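You operate a simulated robot arm through the tools that you are given. There is no shell and no other tool.

Carry out the task below with a simulated robot arm. There is one attempt and no reset: what you move stays moved.

TASK
Tip the yellow sample cup into the funnel, heap and strike the measure.
Fine: the measure is the steel cup with a handle, struck level; nearly all the sample goes in first, its cup back where it stood; gate shut, bar parked. Set down upright: what you pick out.

Only the result counts: the job must be done as asked and must still hold three seconds after the hand-in. Knocking over, shifting, dropping, spilling or breaking anything else fails it.

THE ROBOT
A 7-joint arm with a two-finger parallel gripper, fixed in place. Base frame: the origin is at the foot of the arm, x ahead of it, y to its left, z up; the work surface is at about z = 900. Lengths are in mm, angles in rad, forces in N, time in s.
Its first joint turns from -2.897 to 2.897 rad. Payload 4.4 kg.
The tool frame sits at the grasp point between the pads (the TCP): z along the fingers, y along the line on which they close. The tips reach 23 mm beyond it. The gripper opens to 94 mm. The fingers are 38 mm wide and 10 mm thick; the gripper's body (54 by 96 mm) begins 39 mm behind the TCP.
Orientation is that of the tool frame in the base frame, as a unit quaternion [x, y, z, w]. With the fingers straight down and closing along the base's y, the tool's x points along the base's -x, its y along +y and its z along -z.

THE INTERFACE
- The arm moves only by the tool move_arm. Its arguments are lists of equal length, an entry for each row: "delta_pos": the shift along the base's x, y, z in mm, a list of three; "turn": the turn, a rotation vector about the base's x, y, z in rad, a list of three; "gripper": the finger opening in mm, from 0 to 94. In form: {"delta_pos": [[tx, ty, tz], ...], "turn": [[rx, ry, rz], ...], "gripper": [gripper, ...]}. A call has 1 to 20 rows; each row shifts and turns the commanded pose from where the row before left it. Each row takes 0.2 s and may step no farther than 50 mm and 0.15 rad from the row before; otherwise, or with a gripper value out of range, the whole call is refused. Where a pose cannot be reached the arm comes as near as it can. A force on the tool above 80 N (or 10 N above the force at the start of the call, whichever is more), or a blocked arm, ends the call early, and 0.2 s more pass. The fingers move at their own pace (about 72 mm/s each) and stop on an object; they squeeze with about 37 N. The grip force told is the motor's: it shows also when the fingers shut on nothing. Time passes only in rows, and 0.2 s behind the last, so rows that do not move let the fingers close. It gives the time, the measured TCP pose, the force on the tool (base axes), the opening and the grip force at its end, in the units of the frame above (readings bear some noise), with the torque about the TCP (base axes, N m) and any sound that the robot's microphone picked up.
- Cameras (640 x 400 px; columns grow to the right, rows downward): "scene" is fixed at [387.2, -507.6, 1475.5]; the picture's right is [0.89, -0.45, 0.00], its down [-0.13, -0.25, -0.96] and it looks along [0.44, 0.86, -0.28] (base axes); focal length 322 px, centre (320, 200). "wrist" rides on the gripper at [86, 16, -75] in the tool frame; the picture's right is [-0.18, 0.98, 0.00], its down [-0.58, -0.11, -0.81] and it looks along [-0.79, -0.15, 0.59] (tool axes); focal length 243 px, centre (320, 200). There is no depth. A picture from a camera that has moved, and an enlarged one, comes with that camera's place and axes in the base frame and with its lens. The place of the scene camera against the robot may be out by one fixed shift of up to 25 mm in any direction.
- grab_frame(camera): a new picture of that camera. It takes no simulated time.
- inspect(camera, box): a new picture of the part [left, top, right, bottom] of that camera's present view, enlarged. It takes no simulated time.
- close_job(): hands the job in; it is judged then, once.

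Nothing tells you positions but the pictures and the camera data. Unless the task says otherwise, let go and move clear before handing in.

The tools are called after "Call:" as a command line: name --argument value ..., lists and objects as JSON in quotes. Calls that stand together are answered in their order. move_arm: Moves the arm, as the interface text tells. Its arguments: {"type":"object","properties":{"delta_pos":{"type":"array"},"turn":{"type":"array"},"gripper":{"type":"array"}},"required":["delta_pos","turn","gripper"]} The other tools are called the same way: grab_frame (camera) takes a picture; inspect (camera, box) takes an enlarged picture of a part of a camera's view; close_job () hands the job in.

At the start:

```text
t: 0.0
position: [568.0, 518.0, 1521.5]
ee_rot: [-0.001, 1.0, 0.001, 0.0]
wrist_force: [-0.4, 0.2, -0.6]
moment: [0.0, 0.01, -0.01]
gripper_width: 93.7
finger_force: 0.0
```

scene: 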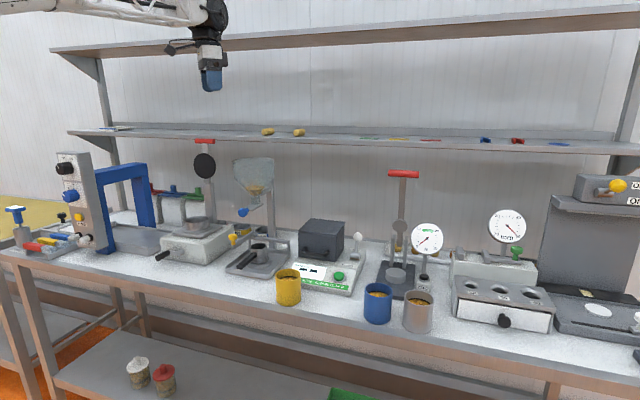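
wrist: 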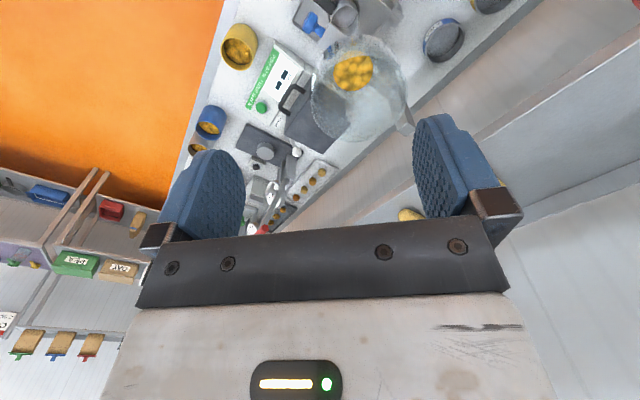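

I see a bench with a funnel stand, several cups (yellow, blue, grey) and other instruments. I'll take closer looks before moving anything.

Call:
inspect --camera "scene" --box '[200, 140, 360, 310]'

Call:
inspect --camera "scene" --box '[220, 220, 300, 290]'

Call:
inspect --camera "scene" --box '[0, 140, 220, 290]'

Call:
inspect --camera "wrist" --box '[180, 0, 480, 200]'

```text
2.35 times, centred on (280, 225) of scene
camera zoom: at [387.2, -507.6, 1475.5], right [0.89, -0.45, 0.0], down [-0.13, -0.25, -0.96], along [0.44, 0.86, -0.28], focal length 758 px, centre (414, 141)
```

zoom: 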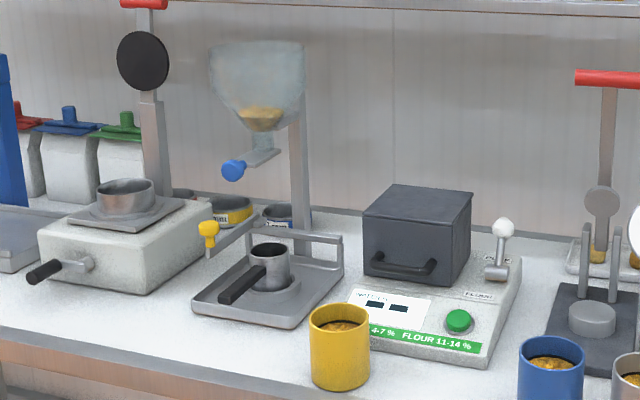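

```text
5.71 times, centred on (260, 255) of scene
camera zoom: at [387.2, -507.6, 1475.5], right [0.89, -0.45, 0.0], down [-0.13, -0.25, -0.96], along [0.44, 0.86, -0.28], focal length 1841 px, centre (663, -114)
```

zoom: 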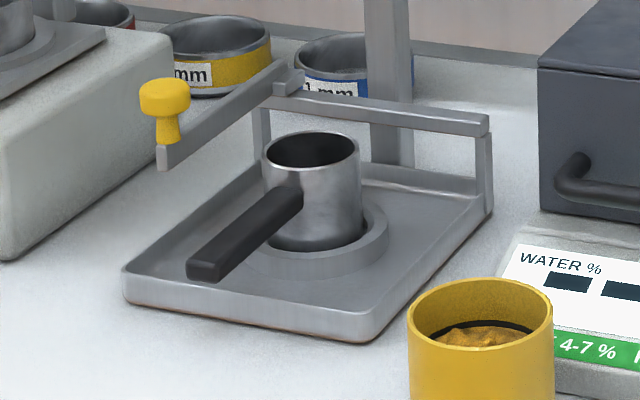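

```text
2.67 times, centred on (110, 215) of scene
camera zoom: at [387.2, -507.6, 1475.5], right [0.89, -0.45, 0.0], down [-0.13, -0.25, -0.96], along [0.44, 0.86, -0.28], focal length 859 px, centre (880, 160)
```

zoom: 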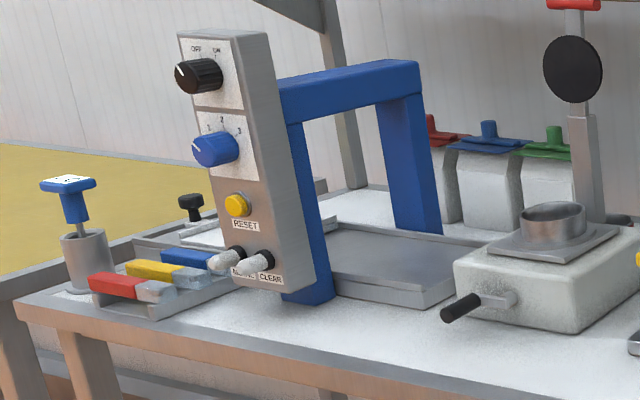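

```text
2.00 times, centred on (330, 100) of wrist
camera zoom: at [482.7, 534.2, 1596.7], right [0.18, 0.98, 0.0], down [0.58, -0.11, 0.81], along [0.79, -0.15, -0.59], focal length 485 px, centre (300, 400)
```

zoom: 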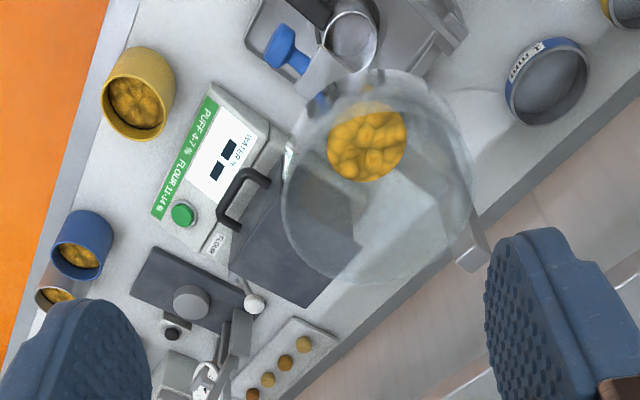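

The funnel stand has a gate with a blue knob, with the steel measure sitting under it in a tray. The strike bar has a yellow knob, and the yellow cup stands near the bench's front edge. I'll back the hand off and turn it to face the bench for a better view.

Call:
move_arm --delta_pos '[[-31, -23, -20], [-31, -23, -20], [-31, -23, -20], [-31, -23, -20], [-31, -23, -20], [-31, -23, -20]]' --turn '[[0, 0, 0.135], [0, 0, 0.135], [0, 0, 0.135], [0, 0, 0.135], [0, 0, 0.135], [0, 0, 0.135]]' --gripper '[94, 94, 94, 94, 94, 94]'

Call:
grab_frame --camera "wrist"

Call:
grab_frame --camera "scene"

```text
t: 1.4
position: [381.8, 381.1, 1401.9]
ee_rot: [-0.395, 0.919, 0.0, -0.001]
wrist_force: [0.1, 0.3, -0.2]
moment: [-0.06, -0.01, 0.01]
gripper_width: 94.3
finger_force: 0.1
```

```text
taken
camera wrist: at [311.3, 329.2, 1475.8], right [-0.59, 0.81, 0.0], down [0.48, 0.35, 0.81], along [0.65, 0.47, -0.59], focal length 243 px, centre (320, 200)
```

wrist: 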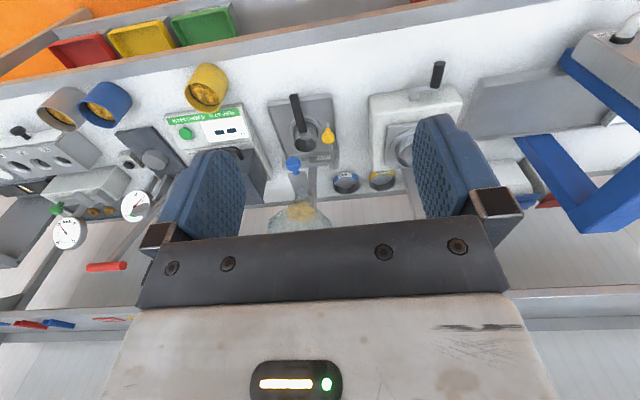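

```text
taken
```

scene: 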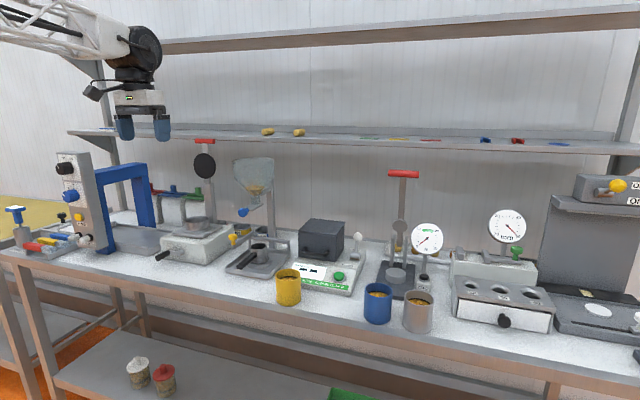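

From here I can see the whole bench, upside-down in the wrist view. I'll zoom in on the funnel stand and the cups.

Call:
inspect --camera "wrist" --box '[240, 80, 400, 230]'

Call:
inspect --camera "wrist" --box '[20, 50, 280, 200]'

Call:
inspect --camera "wrist" --box '[0, 130, 180, 280]'

```text
2.67 times, centred on (320, 155) of wrist
camera zoom: at [311.3, 329.2, 1475.8], right [-0.59, 0.81, 0.0], down [0.48, 0.35, 0.81], along [0.65, 0.47, -0.59], focal length 647 px, centre (320, 320)
```

zoom: 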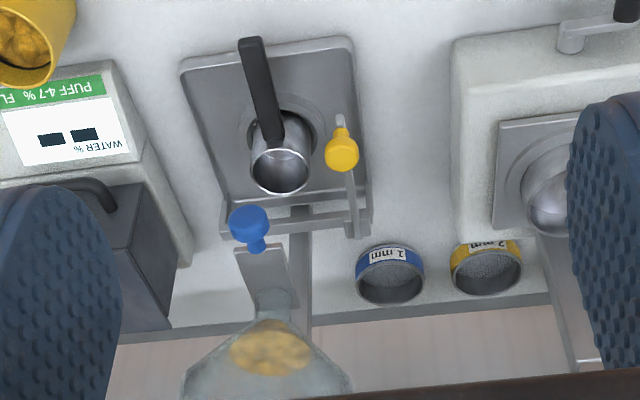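

```text
2.46 times, centred on (150, 125) of wrist
camera zoom: at [311.3, 329.2, 1475.8], right [-0.59, 0.81, 0.0], down [0.48, 0.35, 0.81], along [0.65, 0.47, -0.59], focal length 597 px, centre (738, 385)
```

zoom: 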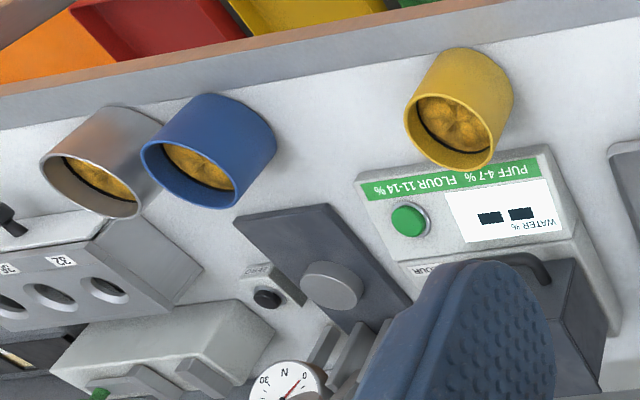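

```text
2.67 times, centred on (90, 205) of wrist
camera zoom: at [311.3, 329.2, 1475.8], right [-0.59, 0.81, 0.0], down [0.48, 0.35, 0.81], along [0.65, 0.47, -0.59], focal length 647 px, centre (933, 187)
```

zoom: 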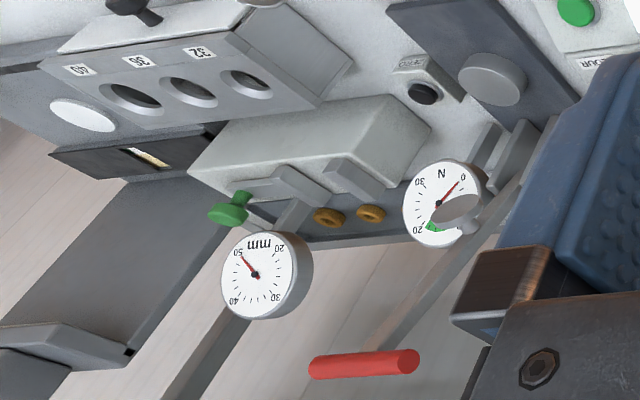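

The blue gate knob is at roughly n≈767 mm out and z≈1150. The measure's rim is at z≈996 and the bar's yellow knob at z≈1041. I'll bring the camera lower and closer, nearly level, to see how the gate and bar work.

Call:
move_arm --delta_pos '[[24.9, -0.6, -33.7], [24.9, -0.6, -33.7], [24.9, -0.6, -33.7], [24.9, -0.6, -33.7], [24.9, -0.6, -33.7], [24.9, -0.6, -33.7]]' --turn '[[0.0908, -0.086, 0], [0.0908, -0.086, 0], [0.0908, -0.086, 0], [0.0908, -0.086, 0], [0, 0, 0], [0, 0, 0]]' --gripper '[94, 94, 94, 94, 94, 94]'

Call:
grab_frame --camera "wrist"

Call:
inspect --camera "wrist" --box '[220, 20, 420, 230]'

```text
t: 2.8
position: [531.3, 376.2, 1201.6]
ee_rot: [-0.382, 0.89, 0.098, 0.229]
wrist_force: [0.1, -0.2, 1.1]
moment: [0.0, 0.0, 0.0]
gripper_width: 94.0
finger_force: 0.0
```

```text
taken
camera wrist: at [443.6, 307.7, 1224.7], right [-0.6, 0.79, 0.09], down [0.16, 0.01, 0.99], along [0.78, 0.61, -0.14], focal length 243 px, centre (320, 200)
```

wrist: 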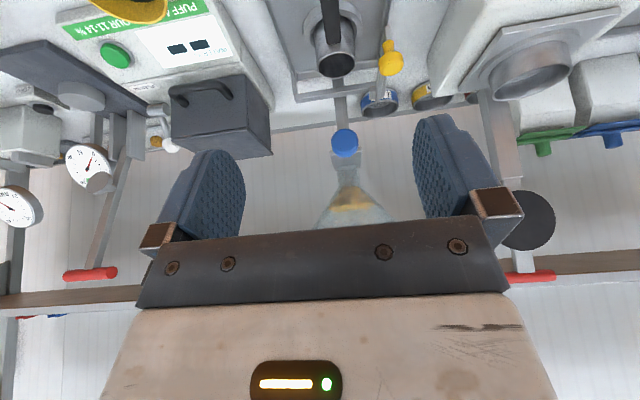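

```text
1.90 times, centred on (320, 125) of wrist
camera zoom: at [443.6, 307.7, 1224.7], right [-0.6, 0.79, 0.09], down [0.16, 0.01, 0.99], along [0.78, 0.61, -0.14], focal length 462 px, centre (320, 343)
```

zoom: 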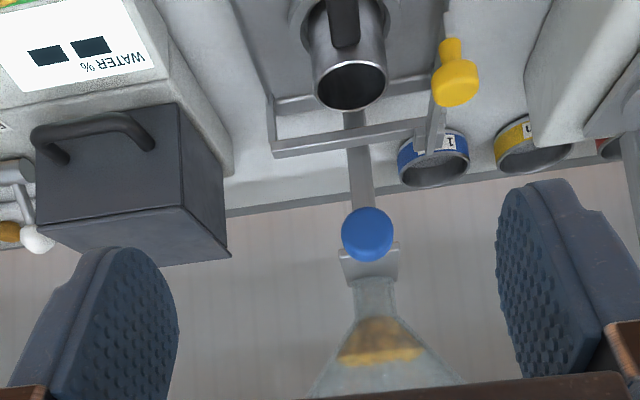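

The gate is a slab under the funnel neck with the knob on its front face. The bar seems to ride on a rail at the back of the tray. I'll zoom further and use the scene camera too.

Call:
inspect --camera "wrist" --box '[290, 0, 420, 120]'

Call:
inspect --camera "wrist" --box '[300, 110, 400, 230]'

Call:
inspect --camera "scene" --box '[225, 150, 285, 220]'

Call:
inspect --camera "scene" --box '[225, 215, 295, 280]'

```text
3.33 times, centred on (355, 60) of wrist
camera zoom: at [443.6, 307.7, 1224.7], right [-0.6, 0.79, 0.09], down [0.16, 0.01, 0.99], along [0.78, 0.61, -0.14], focal length 809 px, centre (203, 667)
```

zoom: 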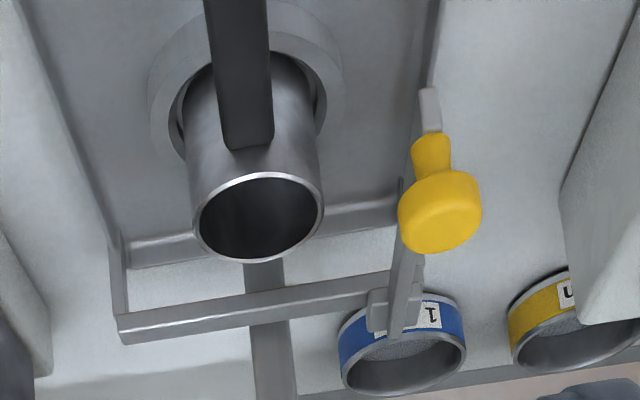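

```text
3.33 times, centred on (350, 170) of wrist
camera zoom: at [443.6, 307.7, 1224.7], right [-0.6, 0.79, 0.09], down [0.16, 0.01, 0.99], along [0.78, 0.61, -0.14], focal length 809 px, centre (220, 300)
```

zoom: 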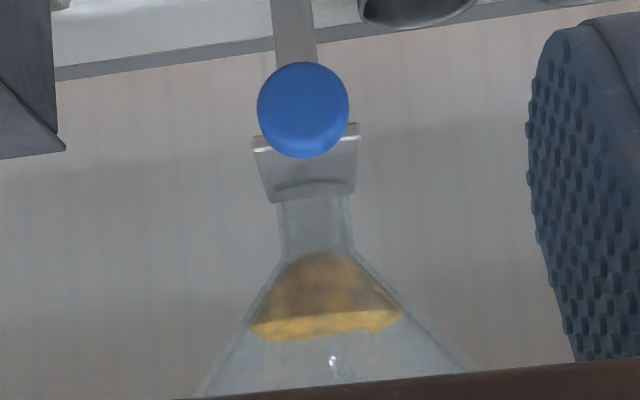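

```text
5.71 times, centred on (255, 185) of scene
camera zoom: at [387.2, -507.6, 1475.5], right [0.89, -0.45, 0.0], down [-0.13, -0.25, -0.96], along [0.44, 0.86, -0.28], focal length 1841 px, centre (691, 286)
```

zoom: 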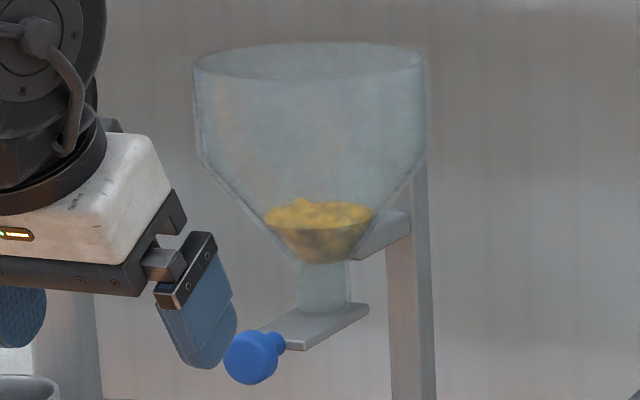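

```text
6.15 times, centred on (260, 248) of scene
camera zoom: at [387.2, -507.6, 1475.5], right [0.89, -0.45, 0.0], down [-0.13, -0.25, -0.96], along [0.44, 0.86, -0.28], focal length 1983 px, centre (689, -92)
```

zoom: 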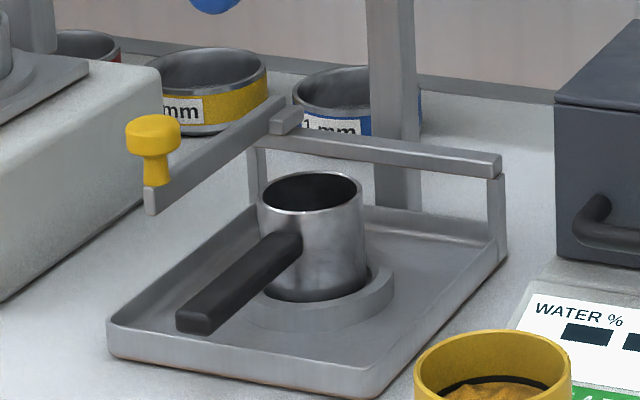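

Everything is in free space here. The cup needs a side grasp with the camera on top, so I'll back off slightly and test whether the wrist can roll half a turn.

Call:
move_arm --delta_pos '[[-20, -22, 0], [-20, -22, 0], [0, 0, 0], [0, 0, 0], [0, 0, 0], [0, 0, 0], [0, 0, 0], [0, 0, 0], [0, 0, 0], [0, 0, 0]]' --turn '[[0, 0, 0], [0, 0, 0], [-0.0491, -0.0519, 0.1308], [-0.0491, -0.0519, 0.1308], [-0.0491, -0.0519, 0.1308], [-0.0491, -0.0519, 0.1308], [-0.0491, -0.0519, 0.1308], [-0.0491, -0.0519, 0.1308], [-0.0491, -0.0519, 0.1308], [-0.0491, -0.0519, 0.1308]]' --gripper '[94, 94, 94, 94, 94, 94, 94, 94, 94, 94]'

Call:
grab_frame --camera "wrist"

```text
t: 5.0
position: [491.2, 333.5, 1199.4]
ee_rot: [0.816, -0.522, 0.046, -0.242]
wrist_force: [0.2, 0.1, -0.3]
moment: [0.0, -0.01, -0.02]
gripper_width: 94.0
finger_force: 0.0
```

```text
taken
camera wrist: at [493.4, 225.2, 1242.5], right [-0.9, -0.17, -0.4], down [-0.44, 0.26, 0.86], along [-0.04, 0.95, -0.31], focal length 243 px, centre (320, 200)
```

wrist: 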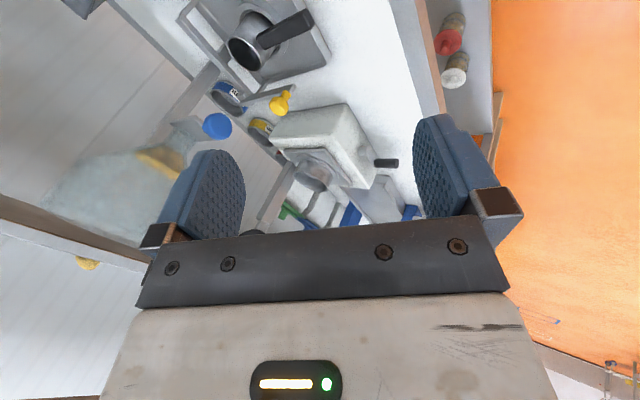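

The roll works so far, so I'll continue it to a full half-turn.

Call:
move_arm --delta_pos '[[0, 0, 0], [0, 0, 0], [0, 0, 0], [0, 0, 0], [0, 0, 0], [0, 0, 0], [0, 0, 0], [0, 0, 0], [0, 0, 0], [0, 0, 0], [0, 0, 0], [0, 0, 0], [0, 0, 0]]' --turn '[[-0.0494, -0.0521, 0.1315], [-0.0494, -0.0521, 0.1315], [-0.0494, -0.0521, 0.1315], [-0.0494, -0.0521, 0.1315], [-0.0494, -0.0521, 0.1315], [-0.0494, -0.0521, 0.1315], [-0.0494, -0.0521, 0.1315], [-0.0494, -0.0521, 0.1315], [-0.0494, -0.0521, 0.1315], [-0.0494, -0.0521, 0.1315], [-0.0494, -0.0521, 0.1315], [-0.0494, -0.0521, 0.1315], [-0.0494, -0.0521, 0.1315]]' --gripper '[94, 94, 94, 94, 94, 94, 94, 94, 94, 94, 94, 94, 94]'

Call:
grab_frame --camera "wrist"

Call:
grab_frame --camera "scene"

```text
t: 8.0
position: [514.0, 354.1, 1142.4]
ee_rot: [0.961, 0.203, 0.15, -0.116]
wrist_force: [-0.2, -0.1, 0.0]
moment: [0.04, 0.0, 0.03]
gripper_width: 93.8
finger_force: 0.1
out of reach, approached as far as the arm can: row 11, 12, 13
stopped in row 13: the arm was blocked; the commanded pose is now the measured one
```

```text
taken
camera wrist: at [579.5, 348.5, 1237.3], right [0.26, -0.94, -0.22], down [-0.75, -0.34, 0.57], along [-0.61, 0.02, -0.79], focal length 243 px, centre (320, 200)
```

wrist: 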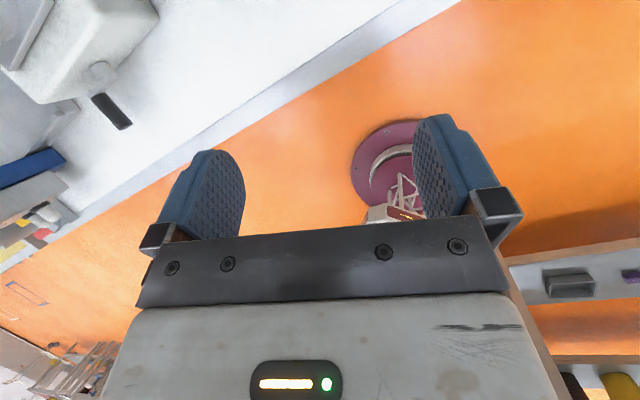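

```text
taken
```

scene: 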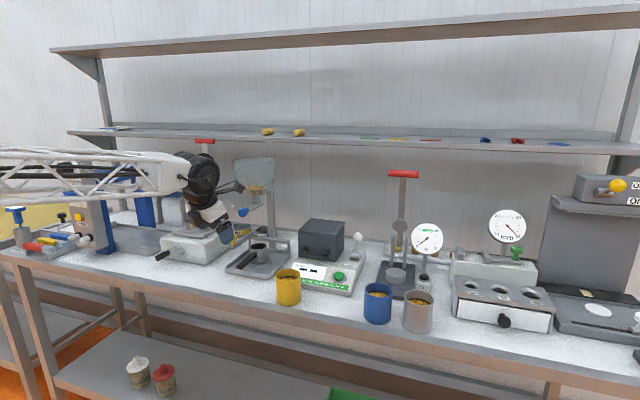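

The wrist hits its joint limit about 2.7 rad into the roll, so the flipped orientation isn't available. I'll unwind to the camera-below posture, which has plenty of roll range either way for pouring.

Call:
move_arm --delta_pos '[[0, 0, 20], [0, 0, 20], [0, 0, 20], [0, 0, 0], [0, 0, 0], [0, 0, 0], [0, 0, 0], [0, 0, 0], [0, 0, 0], [0, 0, 0], [0, 0, 0], [0, 0, 0], [0, 0, 0], [0, 0, 0], [0, 0, 0], [0, 0, 0], [0, 0, 0], [0, 0, 0]]' --turn '[[0.0361, 0.0425, -0.1391], [0.0361, 0.0425, -0.1391], [0.0361, 0.0425, -0.1391], [0.0361, 0.0425, -0.1391], [0.0361, 0.0425, -0.1391], [0.0361, 0.0425, -0.1391], [0.0361, 0.0425, -0.1391], [0.0361, 0.0425, -0.1391], [0.0361, 0.0425, -0.1391], [0.0361, 0.0425, -0.1391], [0.0361, 0.0425, -0.1391], [0.0361, 0.0425, -0.1391], [0.0361, 0.0425, -0.1391], [0.0361, 0.0425, -0.1391], [0.0361, 0.0425, -0.1391], [0.0361, 0.0425, -0.1391], [0.0361, 0.0425, -0.1391], [0.0361, 0.0425, -0.1391]]' --gripper '[94, 94, 94, 94, 94, 94, 94, 94, 94, 94, 94, 94, 94, 94, 94, 94, 94, 94]'

Call:
grab_frame --camera "wrist"

Call:
grab_frame --camera "scene"

```text
t: 11.8
position: [515.0, 353.4, 1202.8]
ee_rot: [-0.408, 0.893, 0.08, 0.173]
wrist_force: [0.2, 0.2, 0.3]
moment: [-0.04, 0.0, 0.0]
gripper_width: 93.8
finger_force: 0.0
```

```text
taken
camera wrist: at [431.8, 282.2, 1239.3], right [-0.63, 0.77, 0.07], down [0.24, 0.11, 0.97], along [0.74, 0.63, -0.25], focal length 243 px, centre (320, 200)
```

wrist: 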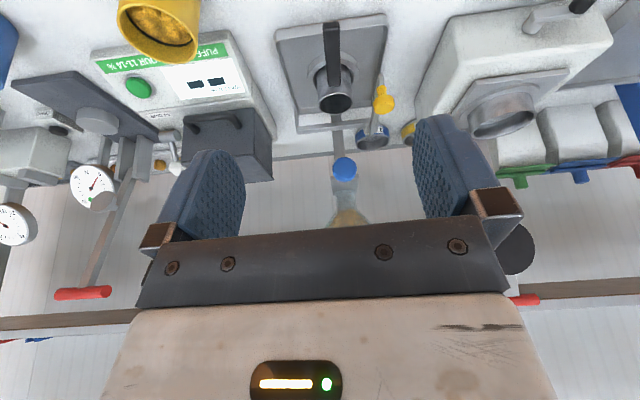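

```text
taken
```

scene: 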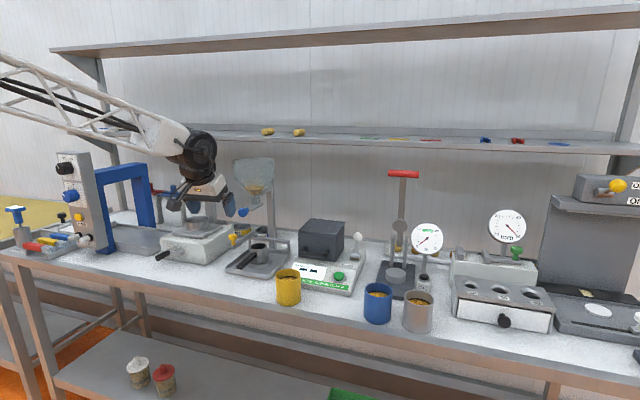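

The wrist is back in a clean posture. Next I'll move along the bench to get a close view of the yellow cup and measure it.

Call:
move_arm --delta_pos '[[24, -25.2, -21], [24, -25.2, -21], [24, -25.2, -21], [24, -25.2, -21], [24, -25.2, -21]]' --turn '[[-0.0188, 0.0178, -0.01], [-0.0188, 0.0178, -0.01], [-0.0188, 0.0178, -0.01], [-0.0188, 0.0178, -0.01], [-0.0188, 0.0178, -0.01]]' --gripper '[94, 94, 94, 94, 94]'

Call:
grab_frame --camera "wrist"

Call:
grab_frame --camera "scene"

```text
t: 13.0
position: [634.1, 227.2, 1098.1]
ee_rot: [-0.391, 0.912, 0.052, 0.116]
wrist_force: [0.9, 0.8, 0.4]
moment: [-0.05, 0.03, 0.0]
gripper_width: 94.1
finger_force: 0.0
```

```text
taken
camera wrist: at [553.3, 163.4, 1147.8], right [-0.59, 0.81, 0.05], down [0.33, 0.18, 0.93], along [0.74, 0.56, -0.37], focal length 243 px, centre (320, 200)
```

wrist: 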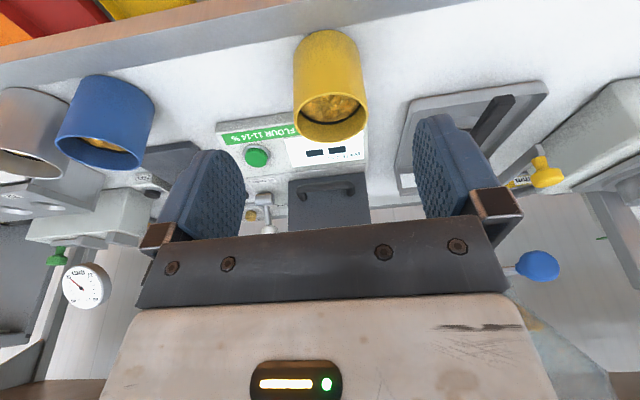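

```text
taken
```

scene: 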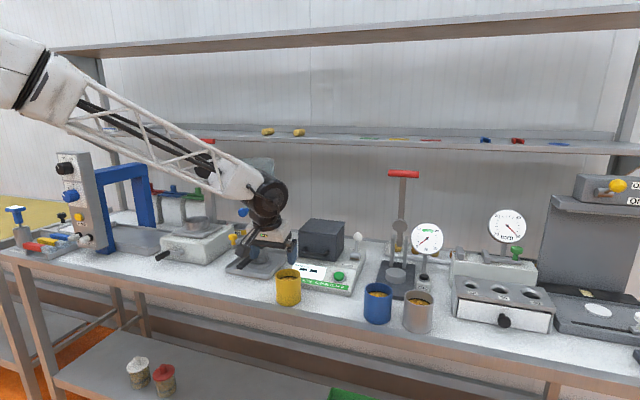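

Call:
inspect --camera "wrist" --box '[260, 0, 420, 150]'

Call:
inspect --camera "scene" --box '[180, 150, 320, 320]'

```text
2.67 times, centred on (340, 75) of wrist
camera zoom: at [553.3, 163.4, 1147.8], right [-0.59, 0.81, 0.05], down [0.33, 0.18, 0.93], along [0.74, 0.56, -0.37], focal length 647 px, centre (267, 533)
```

zoom: 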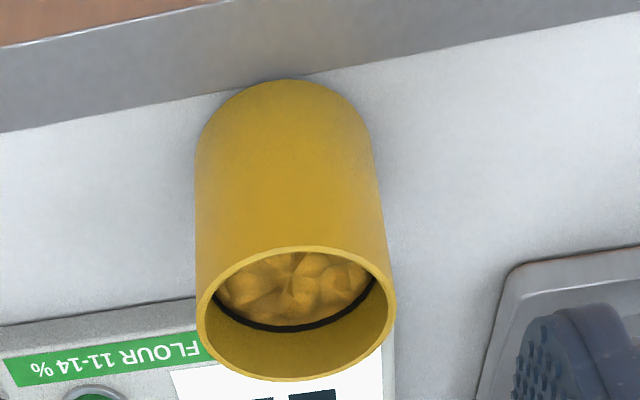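

```text
2.35 times, centred on (250, 235) of scene
camera zoom: at [387.2, -507.6, 1475.5], right [0.89, -0.45, 0.0], down [-0.13, -0.25, -0.96], along [0.44, 0.86, -0.28], focal length 758 px, centre (485, 118)
```

zoom: 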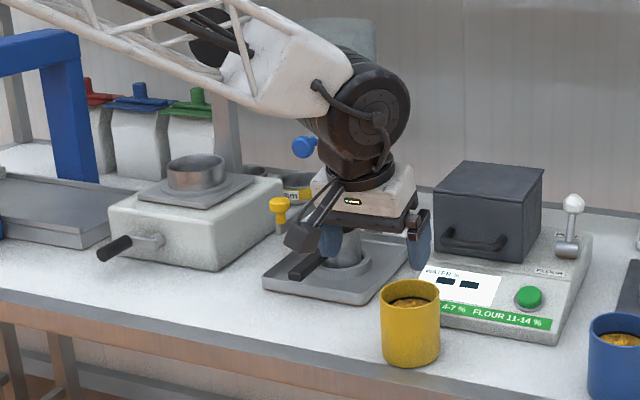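

The yellow cup stands at about base (702, 297), 75 mm in diameter and 81 mm tall, with its top at z≈981. I'll pitch the hand to 20° below horizontal and stand off in front of it, clear of the bench edge.

Call:
move_arm --delta_pos '[[-2.75, -3.1, -21.4], [-2.75, -3.1, -21.4], [-2.75, -3.1, -21.4], [-2.75, -3.1, -21.4], [-2.75, -3.1, -21.4], [-2.75, -3.1, -21.4], [-2.75, -3.1, -21.4]]' --turn '[[0.1005, -0.0952, 0], [0.1005, -0.0952, 0], [0.1005, -0.0952, 0], [0.1005, -0.0952, 0], [0.1005, -0.0952, 0], [0.1005, -0.0952, 0], [0.1005, -0.0952, 0]]' --gripper '[94, 94, 94, 94, 94, 94, 94]'

Call:
grab_frame --camera "wrist"

Call:
grab_frame --camera "scene"

```text
t: 14.6
position: [613.6, 204.7, 949.2]
ee_rot: [-0.323, 0.752, 0.229, 0.527]
wrist_force: [-0.8, 0.0, 4.0]
moment: [-0.22, 0.18, 0.02]
gripper_width: 94.2
finger_force: 0.0
```

```text
taken
camera wrist: at [535.4, 144.5, 892.2], right [-0.67, 0.72, 0.18], down [-0.3, -0.49, 0.82], along [0.68, 0.5, 0.54], focal length 243 px, centre (320, 200)
```

wrist: 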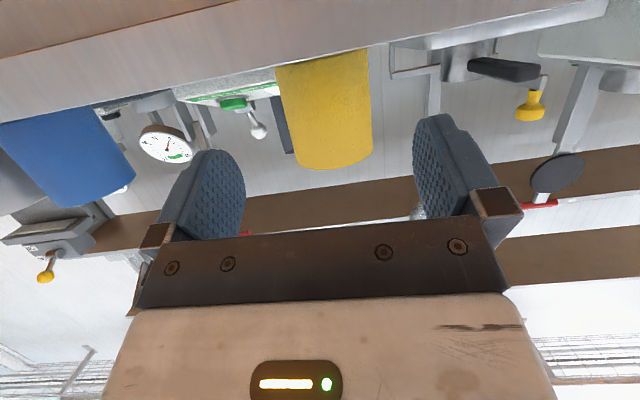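

```text
taken
```

scene: 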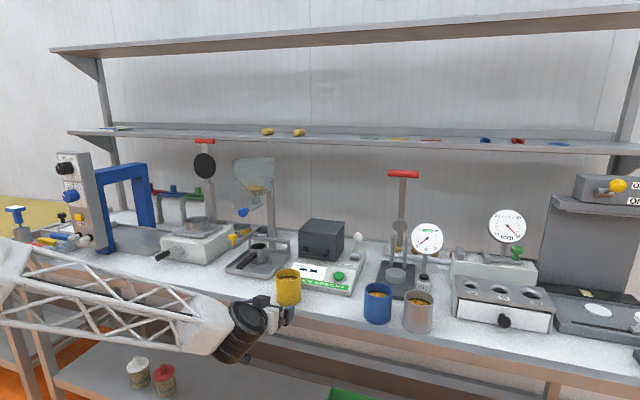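

The hand is level with the cup and centred on it. I'll move straight in so the cup sits between the fingers.

Call:
move_arm --delta_pos '[[15.3, 16.1, 0], [15.3, 16.1, 0], [15.3, 16.1, 0], [15.3, 16.1, 0], [15.3, 16.1, -1], [0, 0, 0]]' --turn '[[0, 0, 0], [0, 0, 0], [0, 0, 0], [0, 0, 0], [0, 0, 0], [0, 0, 0]]' --gripper '[94, 94, 94, 94, 94, 94]'

Call:
grab_frame --camera "wrist"

Call:
inspect --camera "scene" --box '[180, 230, 340, 370]'

```text
t: 16.0
position: [690.3, 286.1, 947.1]
ee_rot: [-0.322, 0.752, 0.229, 0.527]
wrist_force: [0.1, 0.0, 0.1]
moment: [0.0, 0.0, 0.02]
gripper_width: 94.2
finger_force: 0.0
```

```text
taken
camera wrist: at [611.2, 225.1, 891.0], right [-0.67, 0.72, 0.18], down [-0.3, -0.48, 0.82], along [0.68, 0.5, 0.54], focal length 243 px, centre (320, 200)
```

wrist: 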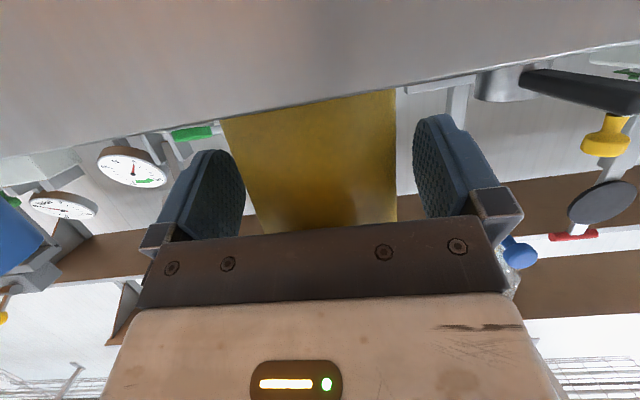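

```text
2.86 times, centred on (260, 300) of scene
camera zoom: at [387.2, -507.6, 1475.5], right [0.89, -0.45, 0.0], down [-0.13, -0.25, -0.96], along [0.44, 0.86, -0.28], focal length 920 px, centre (491, -86)
```

zoom: 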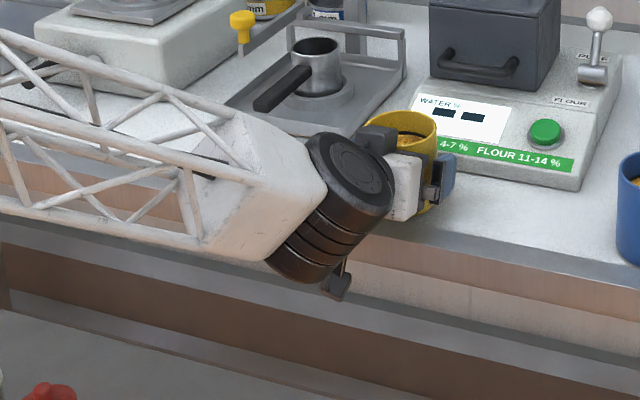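

The cup is between the fingers and no forces show. I'll close the gripper on it.

Call:
move_arm --delta_pos '[[0, 0, 0], [0, 0, 0], [0, 0, 0], [0, 0, 0]]' --turn '[[0, 0, 0], [0, 0, 0], [0, 0, 0], [0, 0, 0]]' --gripper '[60, 60, 60, 60]'

Call:
grab_frame --camera "wrist"

Call:
inspect --camera "scene" --box '[240, 240, 340, 320]'

```text
t: 17.0
position: [691.6, 284.7, 947.4]
ee_rot: [-0.324, 0.752, 0.23, 0.526]
wrist_force: [-0.1, 0.7, 1.1]
moment: [-0.01, -0.07, 0.05]
gripper_width: 73.9
finger_force: 36.9
```

```text
taken
camera wrist: at [611.1, 224.8, 891.1], right [-0.67, 0.72, 0.18], down [-0.3, -0.48, 0.82], along [0.68, 0.5, 0.54], focal length 243 px, centre (320, 200)
```

wrist: 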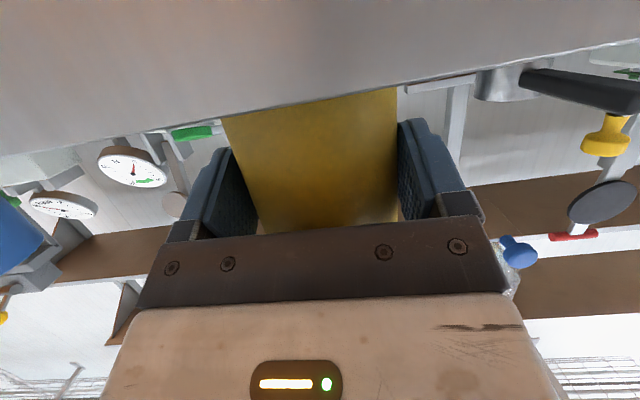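

```text
5.00 times, centred on (290, 280) of scene
camera zoom: at [387.2, -507.6, 1475.5], right [0.89, -0.45, 0.0], down [-0.13, -0.25, -0.96], along [0.44, 0.86, -0.28], focal length 1611 px, centre (470, -200)
```

zoom: 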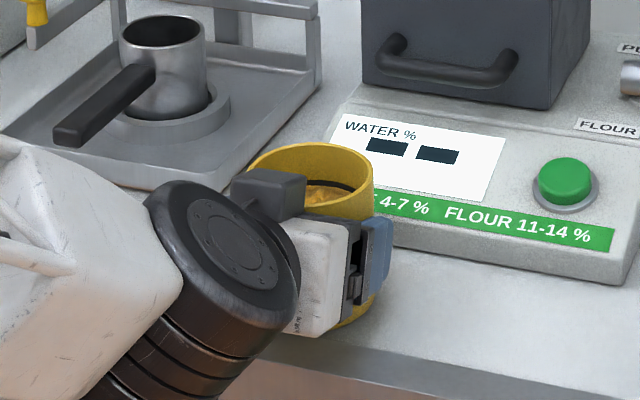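

The cup is gripped at 74 mm with 37 N and barely moved. I'll lift it straight up.

Call:
move_arm --delta_pos '[[0, 0, 6], [0, 0, 14], [0, 0, 20], [0, 0, 20], [0, 0, 20]]' --turn '[[0, 0, 0], [0, 0, 0], [0, 0, 0], [0, 0, 0], [0, 0, 0]]' --gripper '[60, 60, 60, 60, 60]'

Call:
grab_frame --camera "scene"

```text
t: 18.2
position: [689.7, 286.9, 1028.2]
ee_rot: [-0.323, 0.753, 0.229, 0.526]
wrist_force: [-1.0, -0.1, -0.6]
moment: [-0.03, -0.03, 0.0]
gripper_width: 73.4
finger_force: 37.6
```

```text
taken
```

scene: 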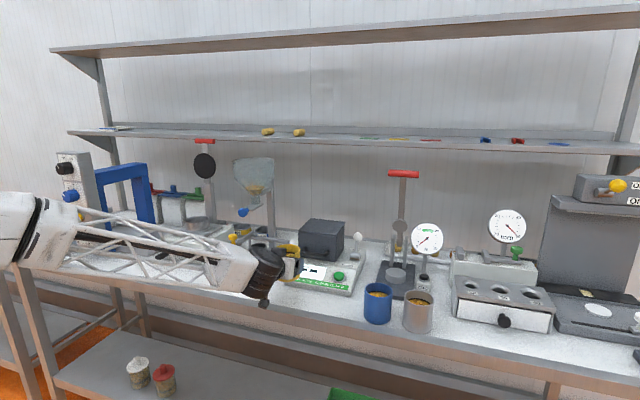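

The lift is clean, so I'll continue up to above the funnel rim height.

Call:
move_arm --delta_pos '[[0, 0, 30], [0, 0, 40], [0, 0, 40], [0, 0, 40], [0, 0, 40], [0, 0, 40], [0, 0, 40], [0, 0, 40], [0, 0, 30], [0, 0, 20]]' --turn '[[0, 0, 0], [0, 0, 0], [0, 0, 0], [0, 0, 0], [0, 0, 0], [0, 0, 0], [0, 0, 0], [0, 0, 0], [0, 0, 0], [0, 0, 0]]' --gripper '[60, 60, 60, 60, 60, 60, 60, 60, 60, 60]'

Call:
grab_frame --camera "scene"

Call:
grab_frame --camera "wrist"

```text
t: 20.4
position: [689.9, 285.6, 1386.0]
ee_rot: [-0.324, 0.753, 0.23, 0.525]
wrist_force: [-0.2, 0.1, -1.0]
moment: [-0.02, -0.01, -0.01]
gripper_width: 73.8
finger_force: 37.2
```

```text
taken
```

scene: 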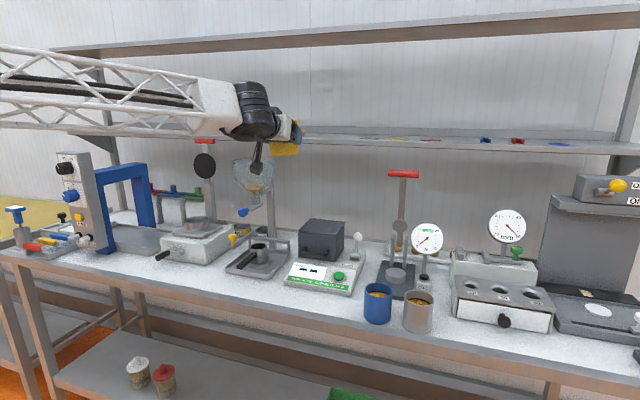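

```text
taken
camera wrist: at [611.4, 224.6, 1330.3], right [-0.67, 0.72, 0.18], down [-0.3, -0.48, 0.82], along [0.68, 0.5, 0.54], focal length 243 px, centre (320, 200)
```

wrist: 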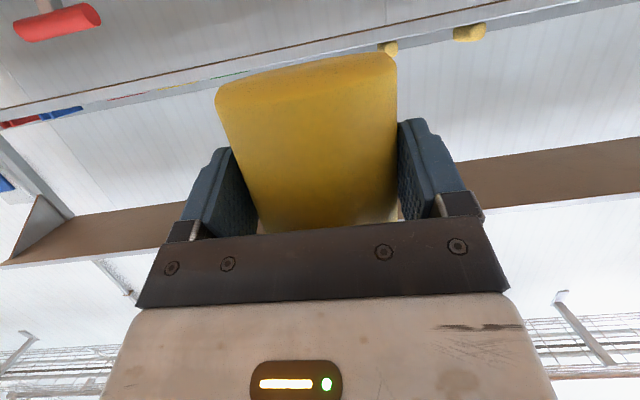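

The cup is at z≈1386, above the funnel rim, which I estimate at z≈1283 with its centre near n=866, s=114. I'll carry the cup level to just left of the funnel's centre.

Call:
move_arm --delta_pos '[[-1.675, 14.25, 0], [-3.35, 28.5, 0], [-3.35, 28.5, 0], [-3.35, 28.5, 0], [-3.35, 28.5, 0], [-3.35, 28.5, 0], [-3.35, 28.5, 0], [-3.35, 28.5, 0], [-3.35, 28.5, 0], [-3.35, 28.5, 0], [-1.675, 14.25, 0], [0, 0, 0]]' --turn '[[0, 0, 0], [0, 0, 0], [0, 0, 0], [0, 0, 0], [0, 0, 0], [0, 0, 0], [0, 0, 0], [0, 0, 0], [0, 0, 0], [0, 0, 0], [0, 0, 0], [0, 0, 0]]' --gripper '[60, 60, 60, 60, 60, 60, 60, 60, 60, 60, 60, 60]'

Call:
grab_frame --camera "scene"

Call:
inspect --camera "scene" --box '[190, 80, 320, 200]'

```text
t: 23.0
position: [657.7, 571.5, 1386.5]
ee_rot: [-0.323, 0.753, 0.228, 0.526]
wrist_force: [0.3, 0.0, -0.6]
moment: [-0.02, 0.01, 0.01]
gripper_width: 73.8
finger_force: 37.5
```

```text
taken
```

scene: 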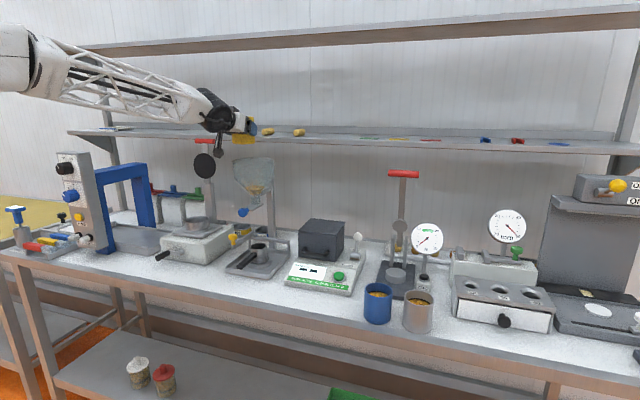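

```text
3.33 times, centred on (255, 140) of scene
camera zoom: at [387.2, -507.6, 1475.5], right [0.89, -0.45, 0.0], down [-0.13, -0.25, -0.96], along [0.44, 0.86, -0.28], focal length 1074 px, centre (537, 400)
```

zoom: 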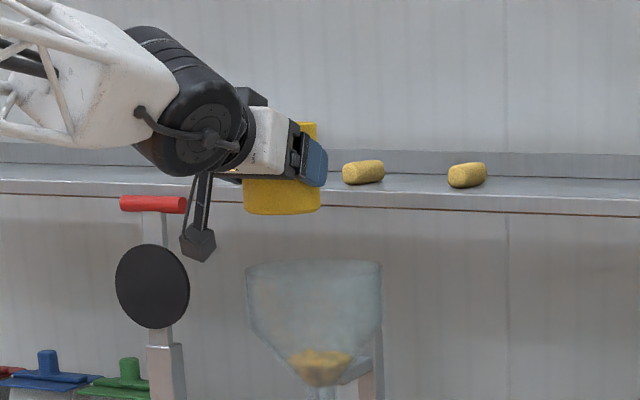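

The cup is positioned beside the funnel axis with its lip path landing inside. I'll lower slightly, shift 10 mm left and start rolling slowly.

Call:
move_arm --delta_pos '[[-3.63, 3.44, -10], [-3.63, 3.44, -10], [0, 0, 0], [0, 0, 0], [0, 0, 0], [0, 0, 0], [0, 0, 0], [0, 0, 0], [0, 0, 0]]' --turn '[[0, 0, 0], [0, 0, 0], [0.0905, 0.0955, -0.0479], [0.0905, 0.0955, -0.0479], [0.0905, 0.0955, -0.0479], [0.0905, 0.0955, -0.0479], [0.0905, 0.0955, -0.0479], [0.0905, 0.0955, -0.0479], [0.0905, 0.0955, -0.0479]]' --gripper '[60, 60, 60, 60, 60, 60, 60, 60, 60]'

Call:
inspect --camera "scene" --box '[190, 80, 320, 200]'

Call:
grab_frame --camera "wrist"

```text
t: 25.0
position: [650.8, 577.1, 1366.7]
ee_rot: [0.07, 0.815, 0.45, 0.358]
wrist_force: [0.1, -0.5, -0.8]
moment: [-0.03, -0.03, 0.01]
gripper_width: 73.8
finger_force: 36.8
```

```text
3.33 times, centred on (255, 140) of scene
camera zoom: at [387.2, -507.6, 1475.5], right [0.89, -0.45, 0.0], down [-0.13, -0.25, -0.96], along [0.44, 0.86, -0.28], focal length 1074 px, centre (537, 400)
```

zoom: 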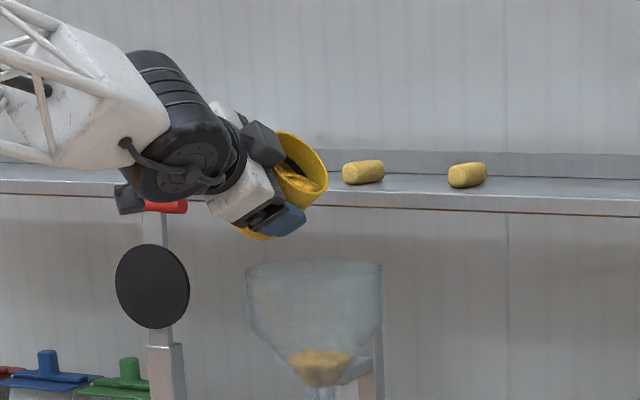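

```text
taken
camera wrist: at [535.1, 574.1, 1359.6], right [-0.07, 0.49, 0.87], down [-0.07, -0.87, 0.49], along [0.99, -0.03, 0.1], focal length 243 px, centre (320, 200)
```

wrist: 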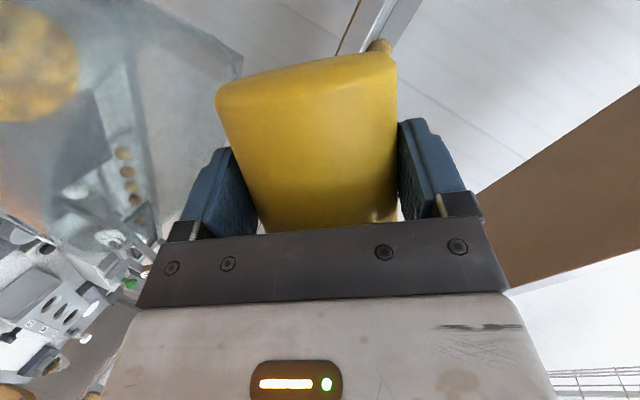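

At 56° the grain is near the lip and nothing has fallen yet. I'll continue the roll in smaller steps.

Call:
move_arm --delta_pos '[[0, 0, 0], [0, 0, 0], [0, 0, 0], [0, 0, 0]]' --turn '[[0.0647, 0.0682, -0.0342], [0.0647, 0.0682, -0.0342], [0.0647, 0.0682, -0.0342], [0.0647, 0.0682, -0.0342]]' --gripper '[60, 60, 60, 60]'

Call:
inspect --camera "scene" --box '[190, 80, 320, 200]'

```text
t: 26.0
position: [649.8, 578.8, 1367.8]
ee_rot: [0.231, 0.784, 0.513, 0.262]
wrist_force: [-0.1, -0.6, -0.5]
moment: [-0.02, 0.01, 0.02]
gripper_width: 73.7
finger_force: 37.0
```

```text
3.33 times, centred on (255, 140) of scene
camera zoom: at [387.2, -507.6, 1475.5], right [0.89, -0.45, 0.0], down [-0.13, -0.25, -0.96], along [0.44, 0.86, -0.28], focal length 1074 px, centre (537, 400)
```

zoom: 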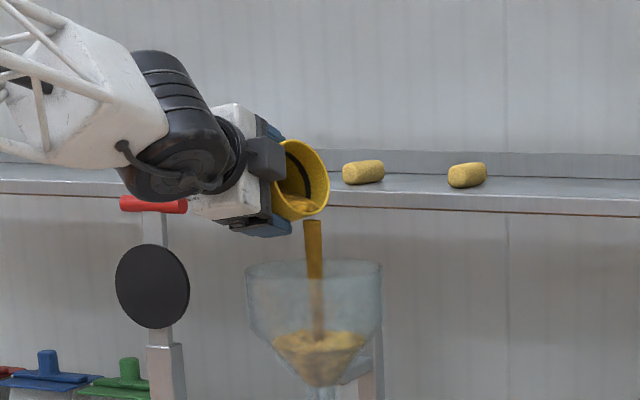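

The grain is streaming into the middle of the funnel. I'll keep rolling to empty the cup.

Call:
move_arm --delta_pos '[[1.5, -1.4, 0], [1.5, -1.4, 0], [1.5, -1.4, 0], [1.5, -1.4, 0], [1.5, -1.4, 0], [1.5, -1.4, 0], [1.5, -1.4, 0], [0, 0, 0]]' --turn '[[0.0647, 0.0682, -0.0342], [0.0647, 0.0682, -0.0342], [0.0647, 0.0682, -0.0342], [0.0647, 0.0682, -0.0342], [0.0647, 0.0682, -0.0342], [0.0647, 0.0682, -0.0342], [0.0647, 0.0682, -0.0342], [0, 0, 0]]' --gripper '[60, 60, 60, 60, 60, 60, 60, 60]'

Call:
inspect --camera "scene" --box '[190, 80, 320, 200]'

```text
t: 27.8
position: [660.2, 568.1, 1366.9]
ee_rot: [0.487, 0.657, 0.571, 0.071]
wrist_force: [-0.6, 0.9, -0.9]
moment: [0.0, 0.0, 0.01]
gripper_width: 73.8
finger_force: 37.4
```

```text
3.33 times, centred on (255, 140) of scene
camera zoom: at [387.2, -507.6, 1475.5], right [0.89, -0.45, 0.0], down [-0.13, -0.25, -0.96], along [0.44, 0.86, -0.28], focal length 1074 px, centre (537, 400)
```

zoom: 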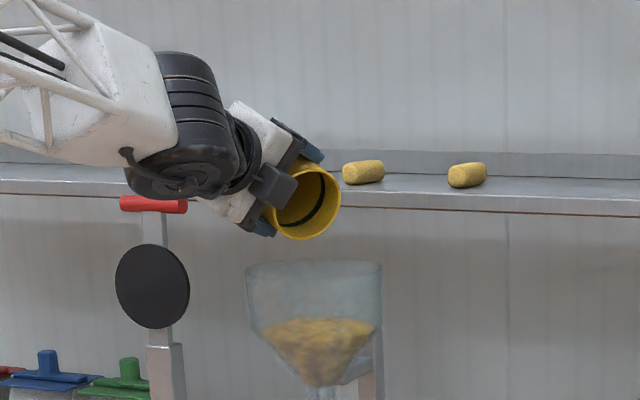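

The cup looks almost empty. I'll tip a bit further and hold so the remainder drains.

Call:
move_arm --delta_pos '[[1.5, -1.4, 0], [1.5, -1.4, 0], [1.5, -1.4, 0], [1.5, -1.4, 0], [0, 0, 0], [0, 0, 0], [0, 0, 0]]' --turn '[[0.0647, 0.0682, -0.0342], [0.0647, 0.0682, -0.0342], [0.0647, 0.0682, -0.0342], [0.0647, 0.0682, -0.0342], [0, 0, 0], [0, 0, 0], [0, 0, 0]]' --gripper '[60, 60, 60, 60, 60, 60, 60]'

Call:
inspect --camera "scene" --box '[220, 110, 290, 200]'

Call:
inspect --camera "scene" --box '[200, 190, 320, 300]'

```text
t: 29.4
position: [665.3, 562.9, 1367.5]
ee_rot: [0.609, 0.547, 0.573, -0.043]
wrist_force: [0.5, 0.3, -0.9]
moment: [0.01, 0.0, 0.02]
gripper_width: 73.9
finger_force: 36.8
```

```text
4.44 times, centred on (255, 155) of scene
camera zoom: at [387.2, -507.6, 1475.5], right [0.89, -0.45, 0.0], down [-0.13, -0.25, -0.96], along [0.44, 0.86, -0.28], focal length 1432 px, centre (609, 400)
```

zoom: 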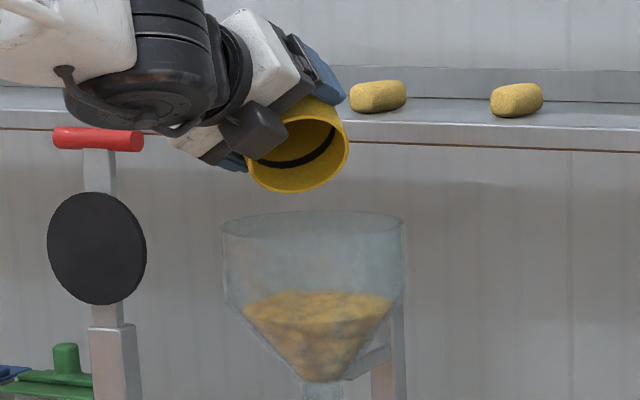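

```text
3.64 times, centred on (260, 245) of scene
camera zoom: at [387.2, -507.6, 1475.5], right [0.89, -0.45, 0.0], down [-0.13, -0.25, -0.96], along [0.44, 0.86, -0.28], focal length 1172 px, centre (538, 36)
```

zoom: 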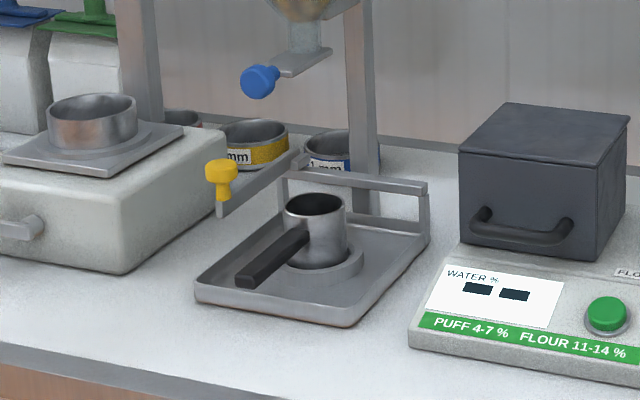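

Call:
inspect --camera "scene" --box '[240, 120, 280, 160]'

```text
10.00 times, centred on (260, 140) of scene
camera zoom: at [387.2, -507.6, 1475.5], right [0.89, -0.45, 0.0], down [-0.13, -0.25, -0.96], along [0.44, 0.86, -0.28], focal length 3222 px, centre (920, 800)
```

zoom: 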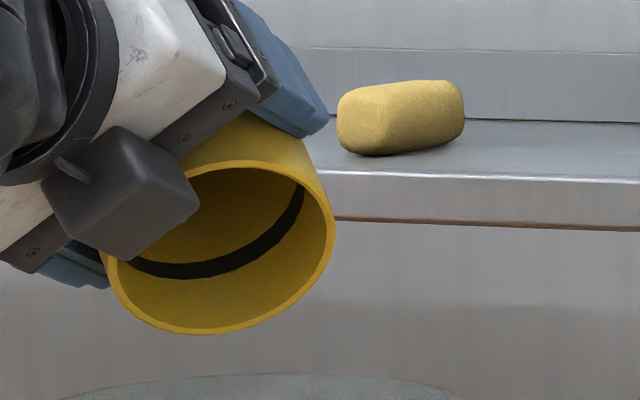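

The inside looks bare. For certainty I'll level the tool, which tips the cup to about 142°, pause briefly and then come back.

Call:
move_arm --delta_pos '[[0, 0, 0], [0, 0, 0], [0, 0, 0], [0, 0, 0], [0, 0, 0]]' --turn '[[0.085, -0.0805, 0], [0.085, -0.0805, 0], [0.085, -0.0805, 0], [0, 0, 0], [0, 0, 0]]' --gripper '[60, 60, 60, 60, 60]'

Call:
inspect --camera "scene" --box '[220, 110, 290, 200]'

```text
t: 30.4
position: [704.4, 594.0, 1327.3]
ee_rot: [0.542, 0.481, 0.687, -0.056]
wrist_force: [152.8, 126.3, 17.4]
moment: [6.73, -7.08, -2.92]
gripper_width: 70.2
finger_force: 36.7
stopped in row 5: the force on the tool passed its limit at 529 N (the readings are from after the stop); the commanded pose is now the measured one
```

```text
4.44 times, centred on (255, 155) of scene
camera zoom: at [387.2, -507.6, 1475.5], right [0.89, -0.45, 0.0], down [-0.13, -0.25, -0.96], along [0.44, 0.86, -0.28], focal length 1432 px, centre (609, 400)
```

zoom: 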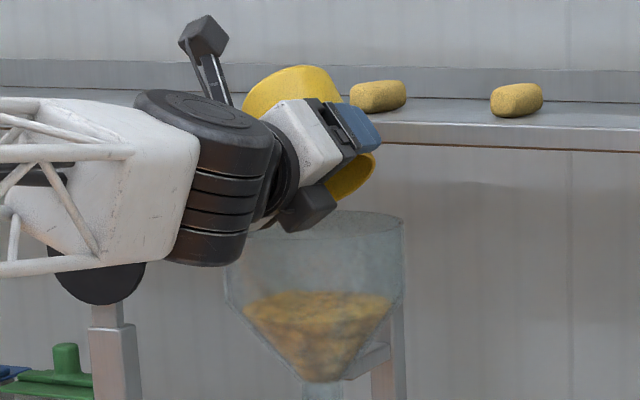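

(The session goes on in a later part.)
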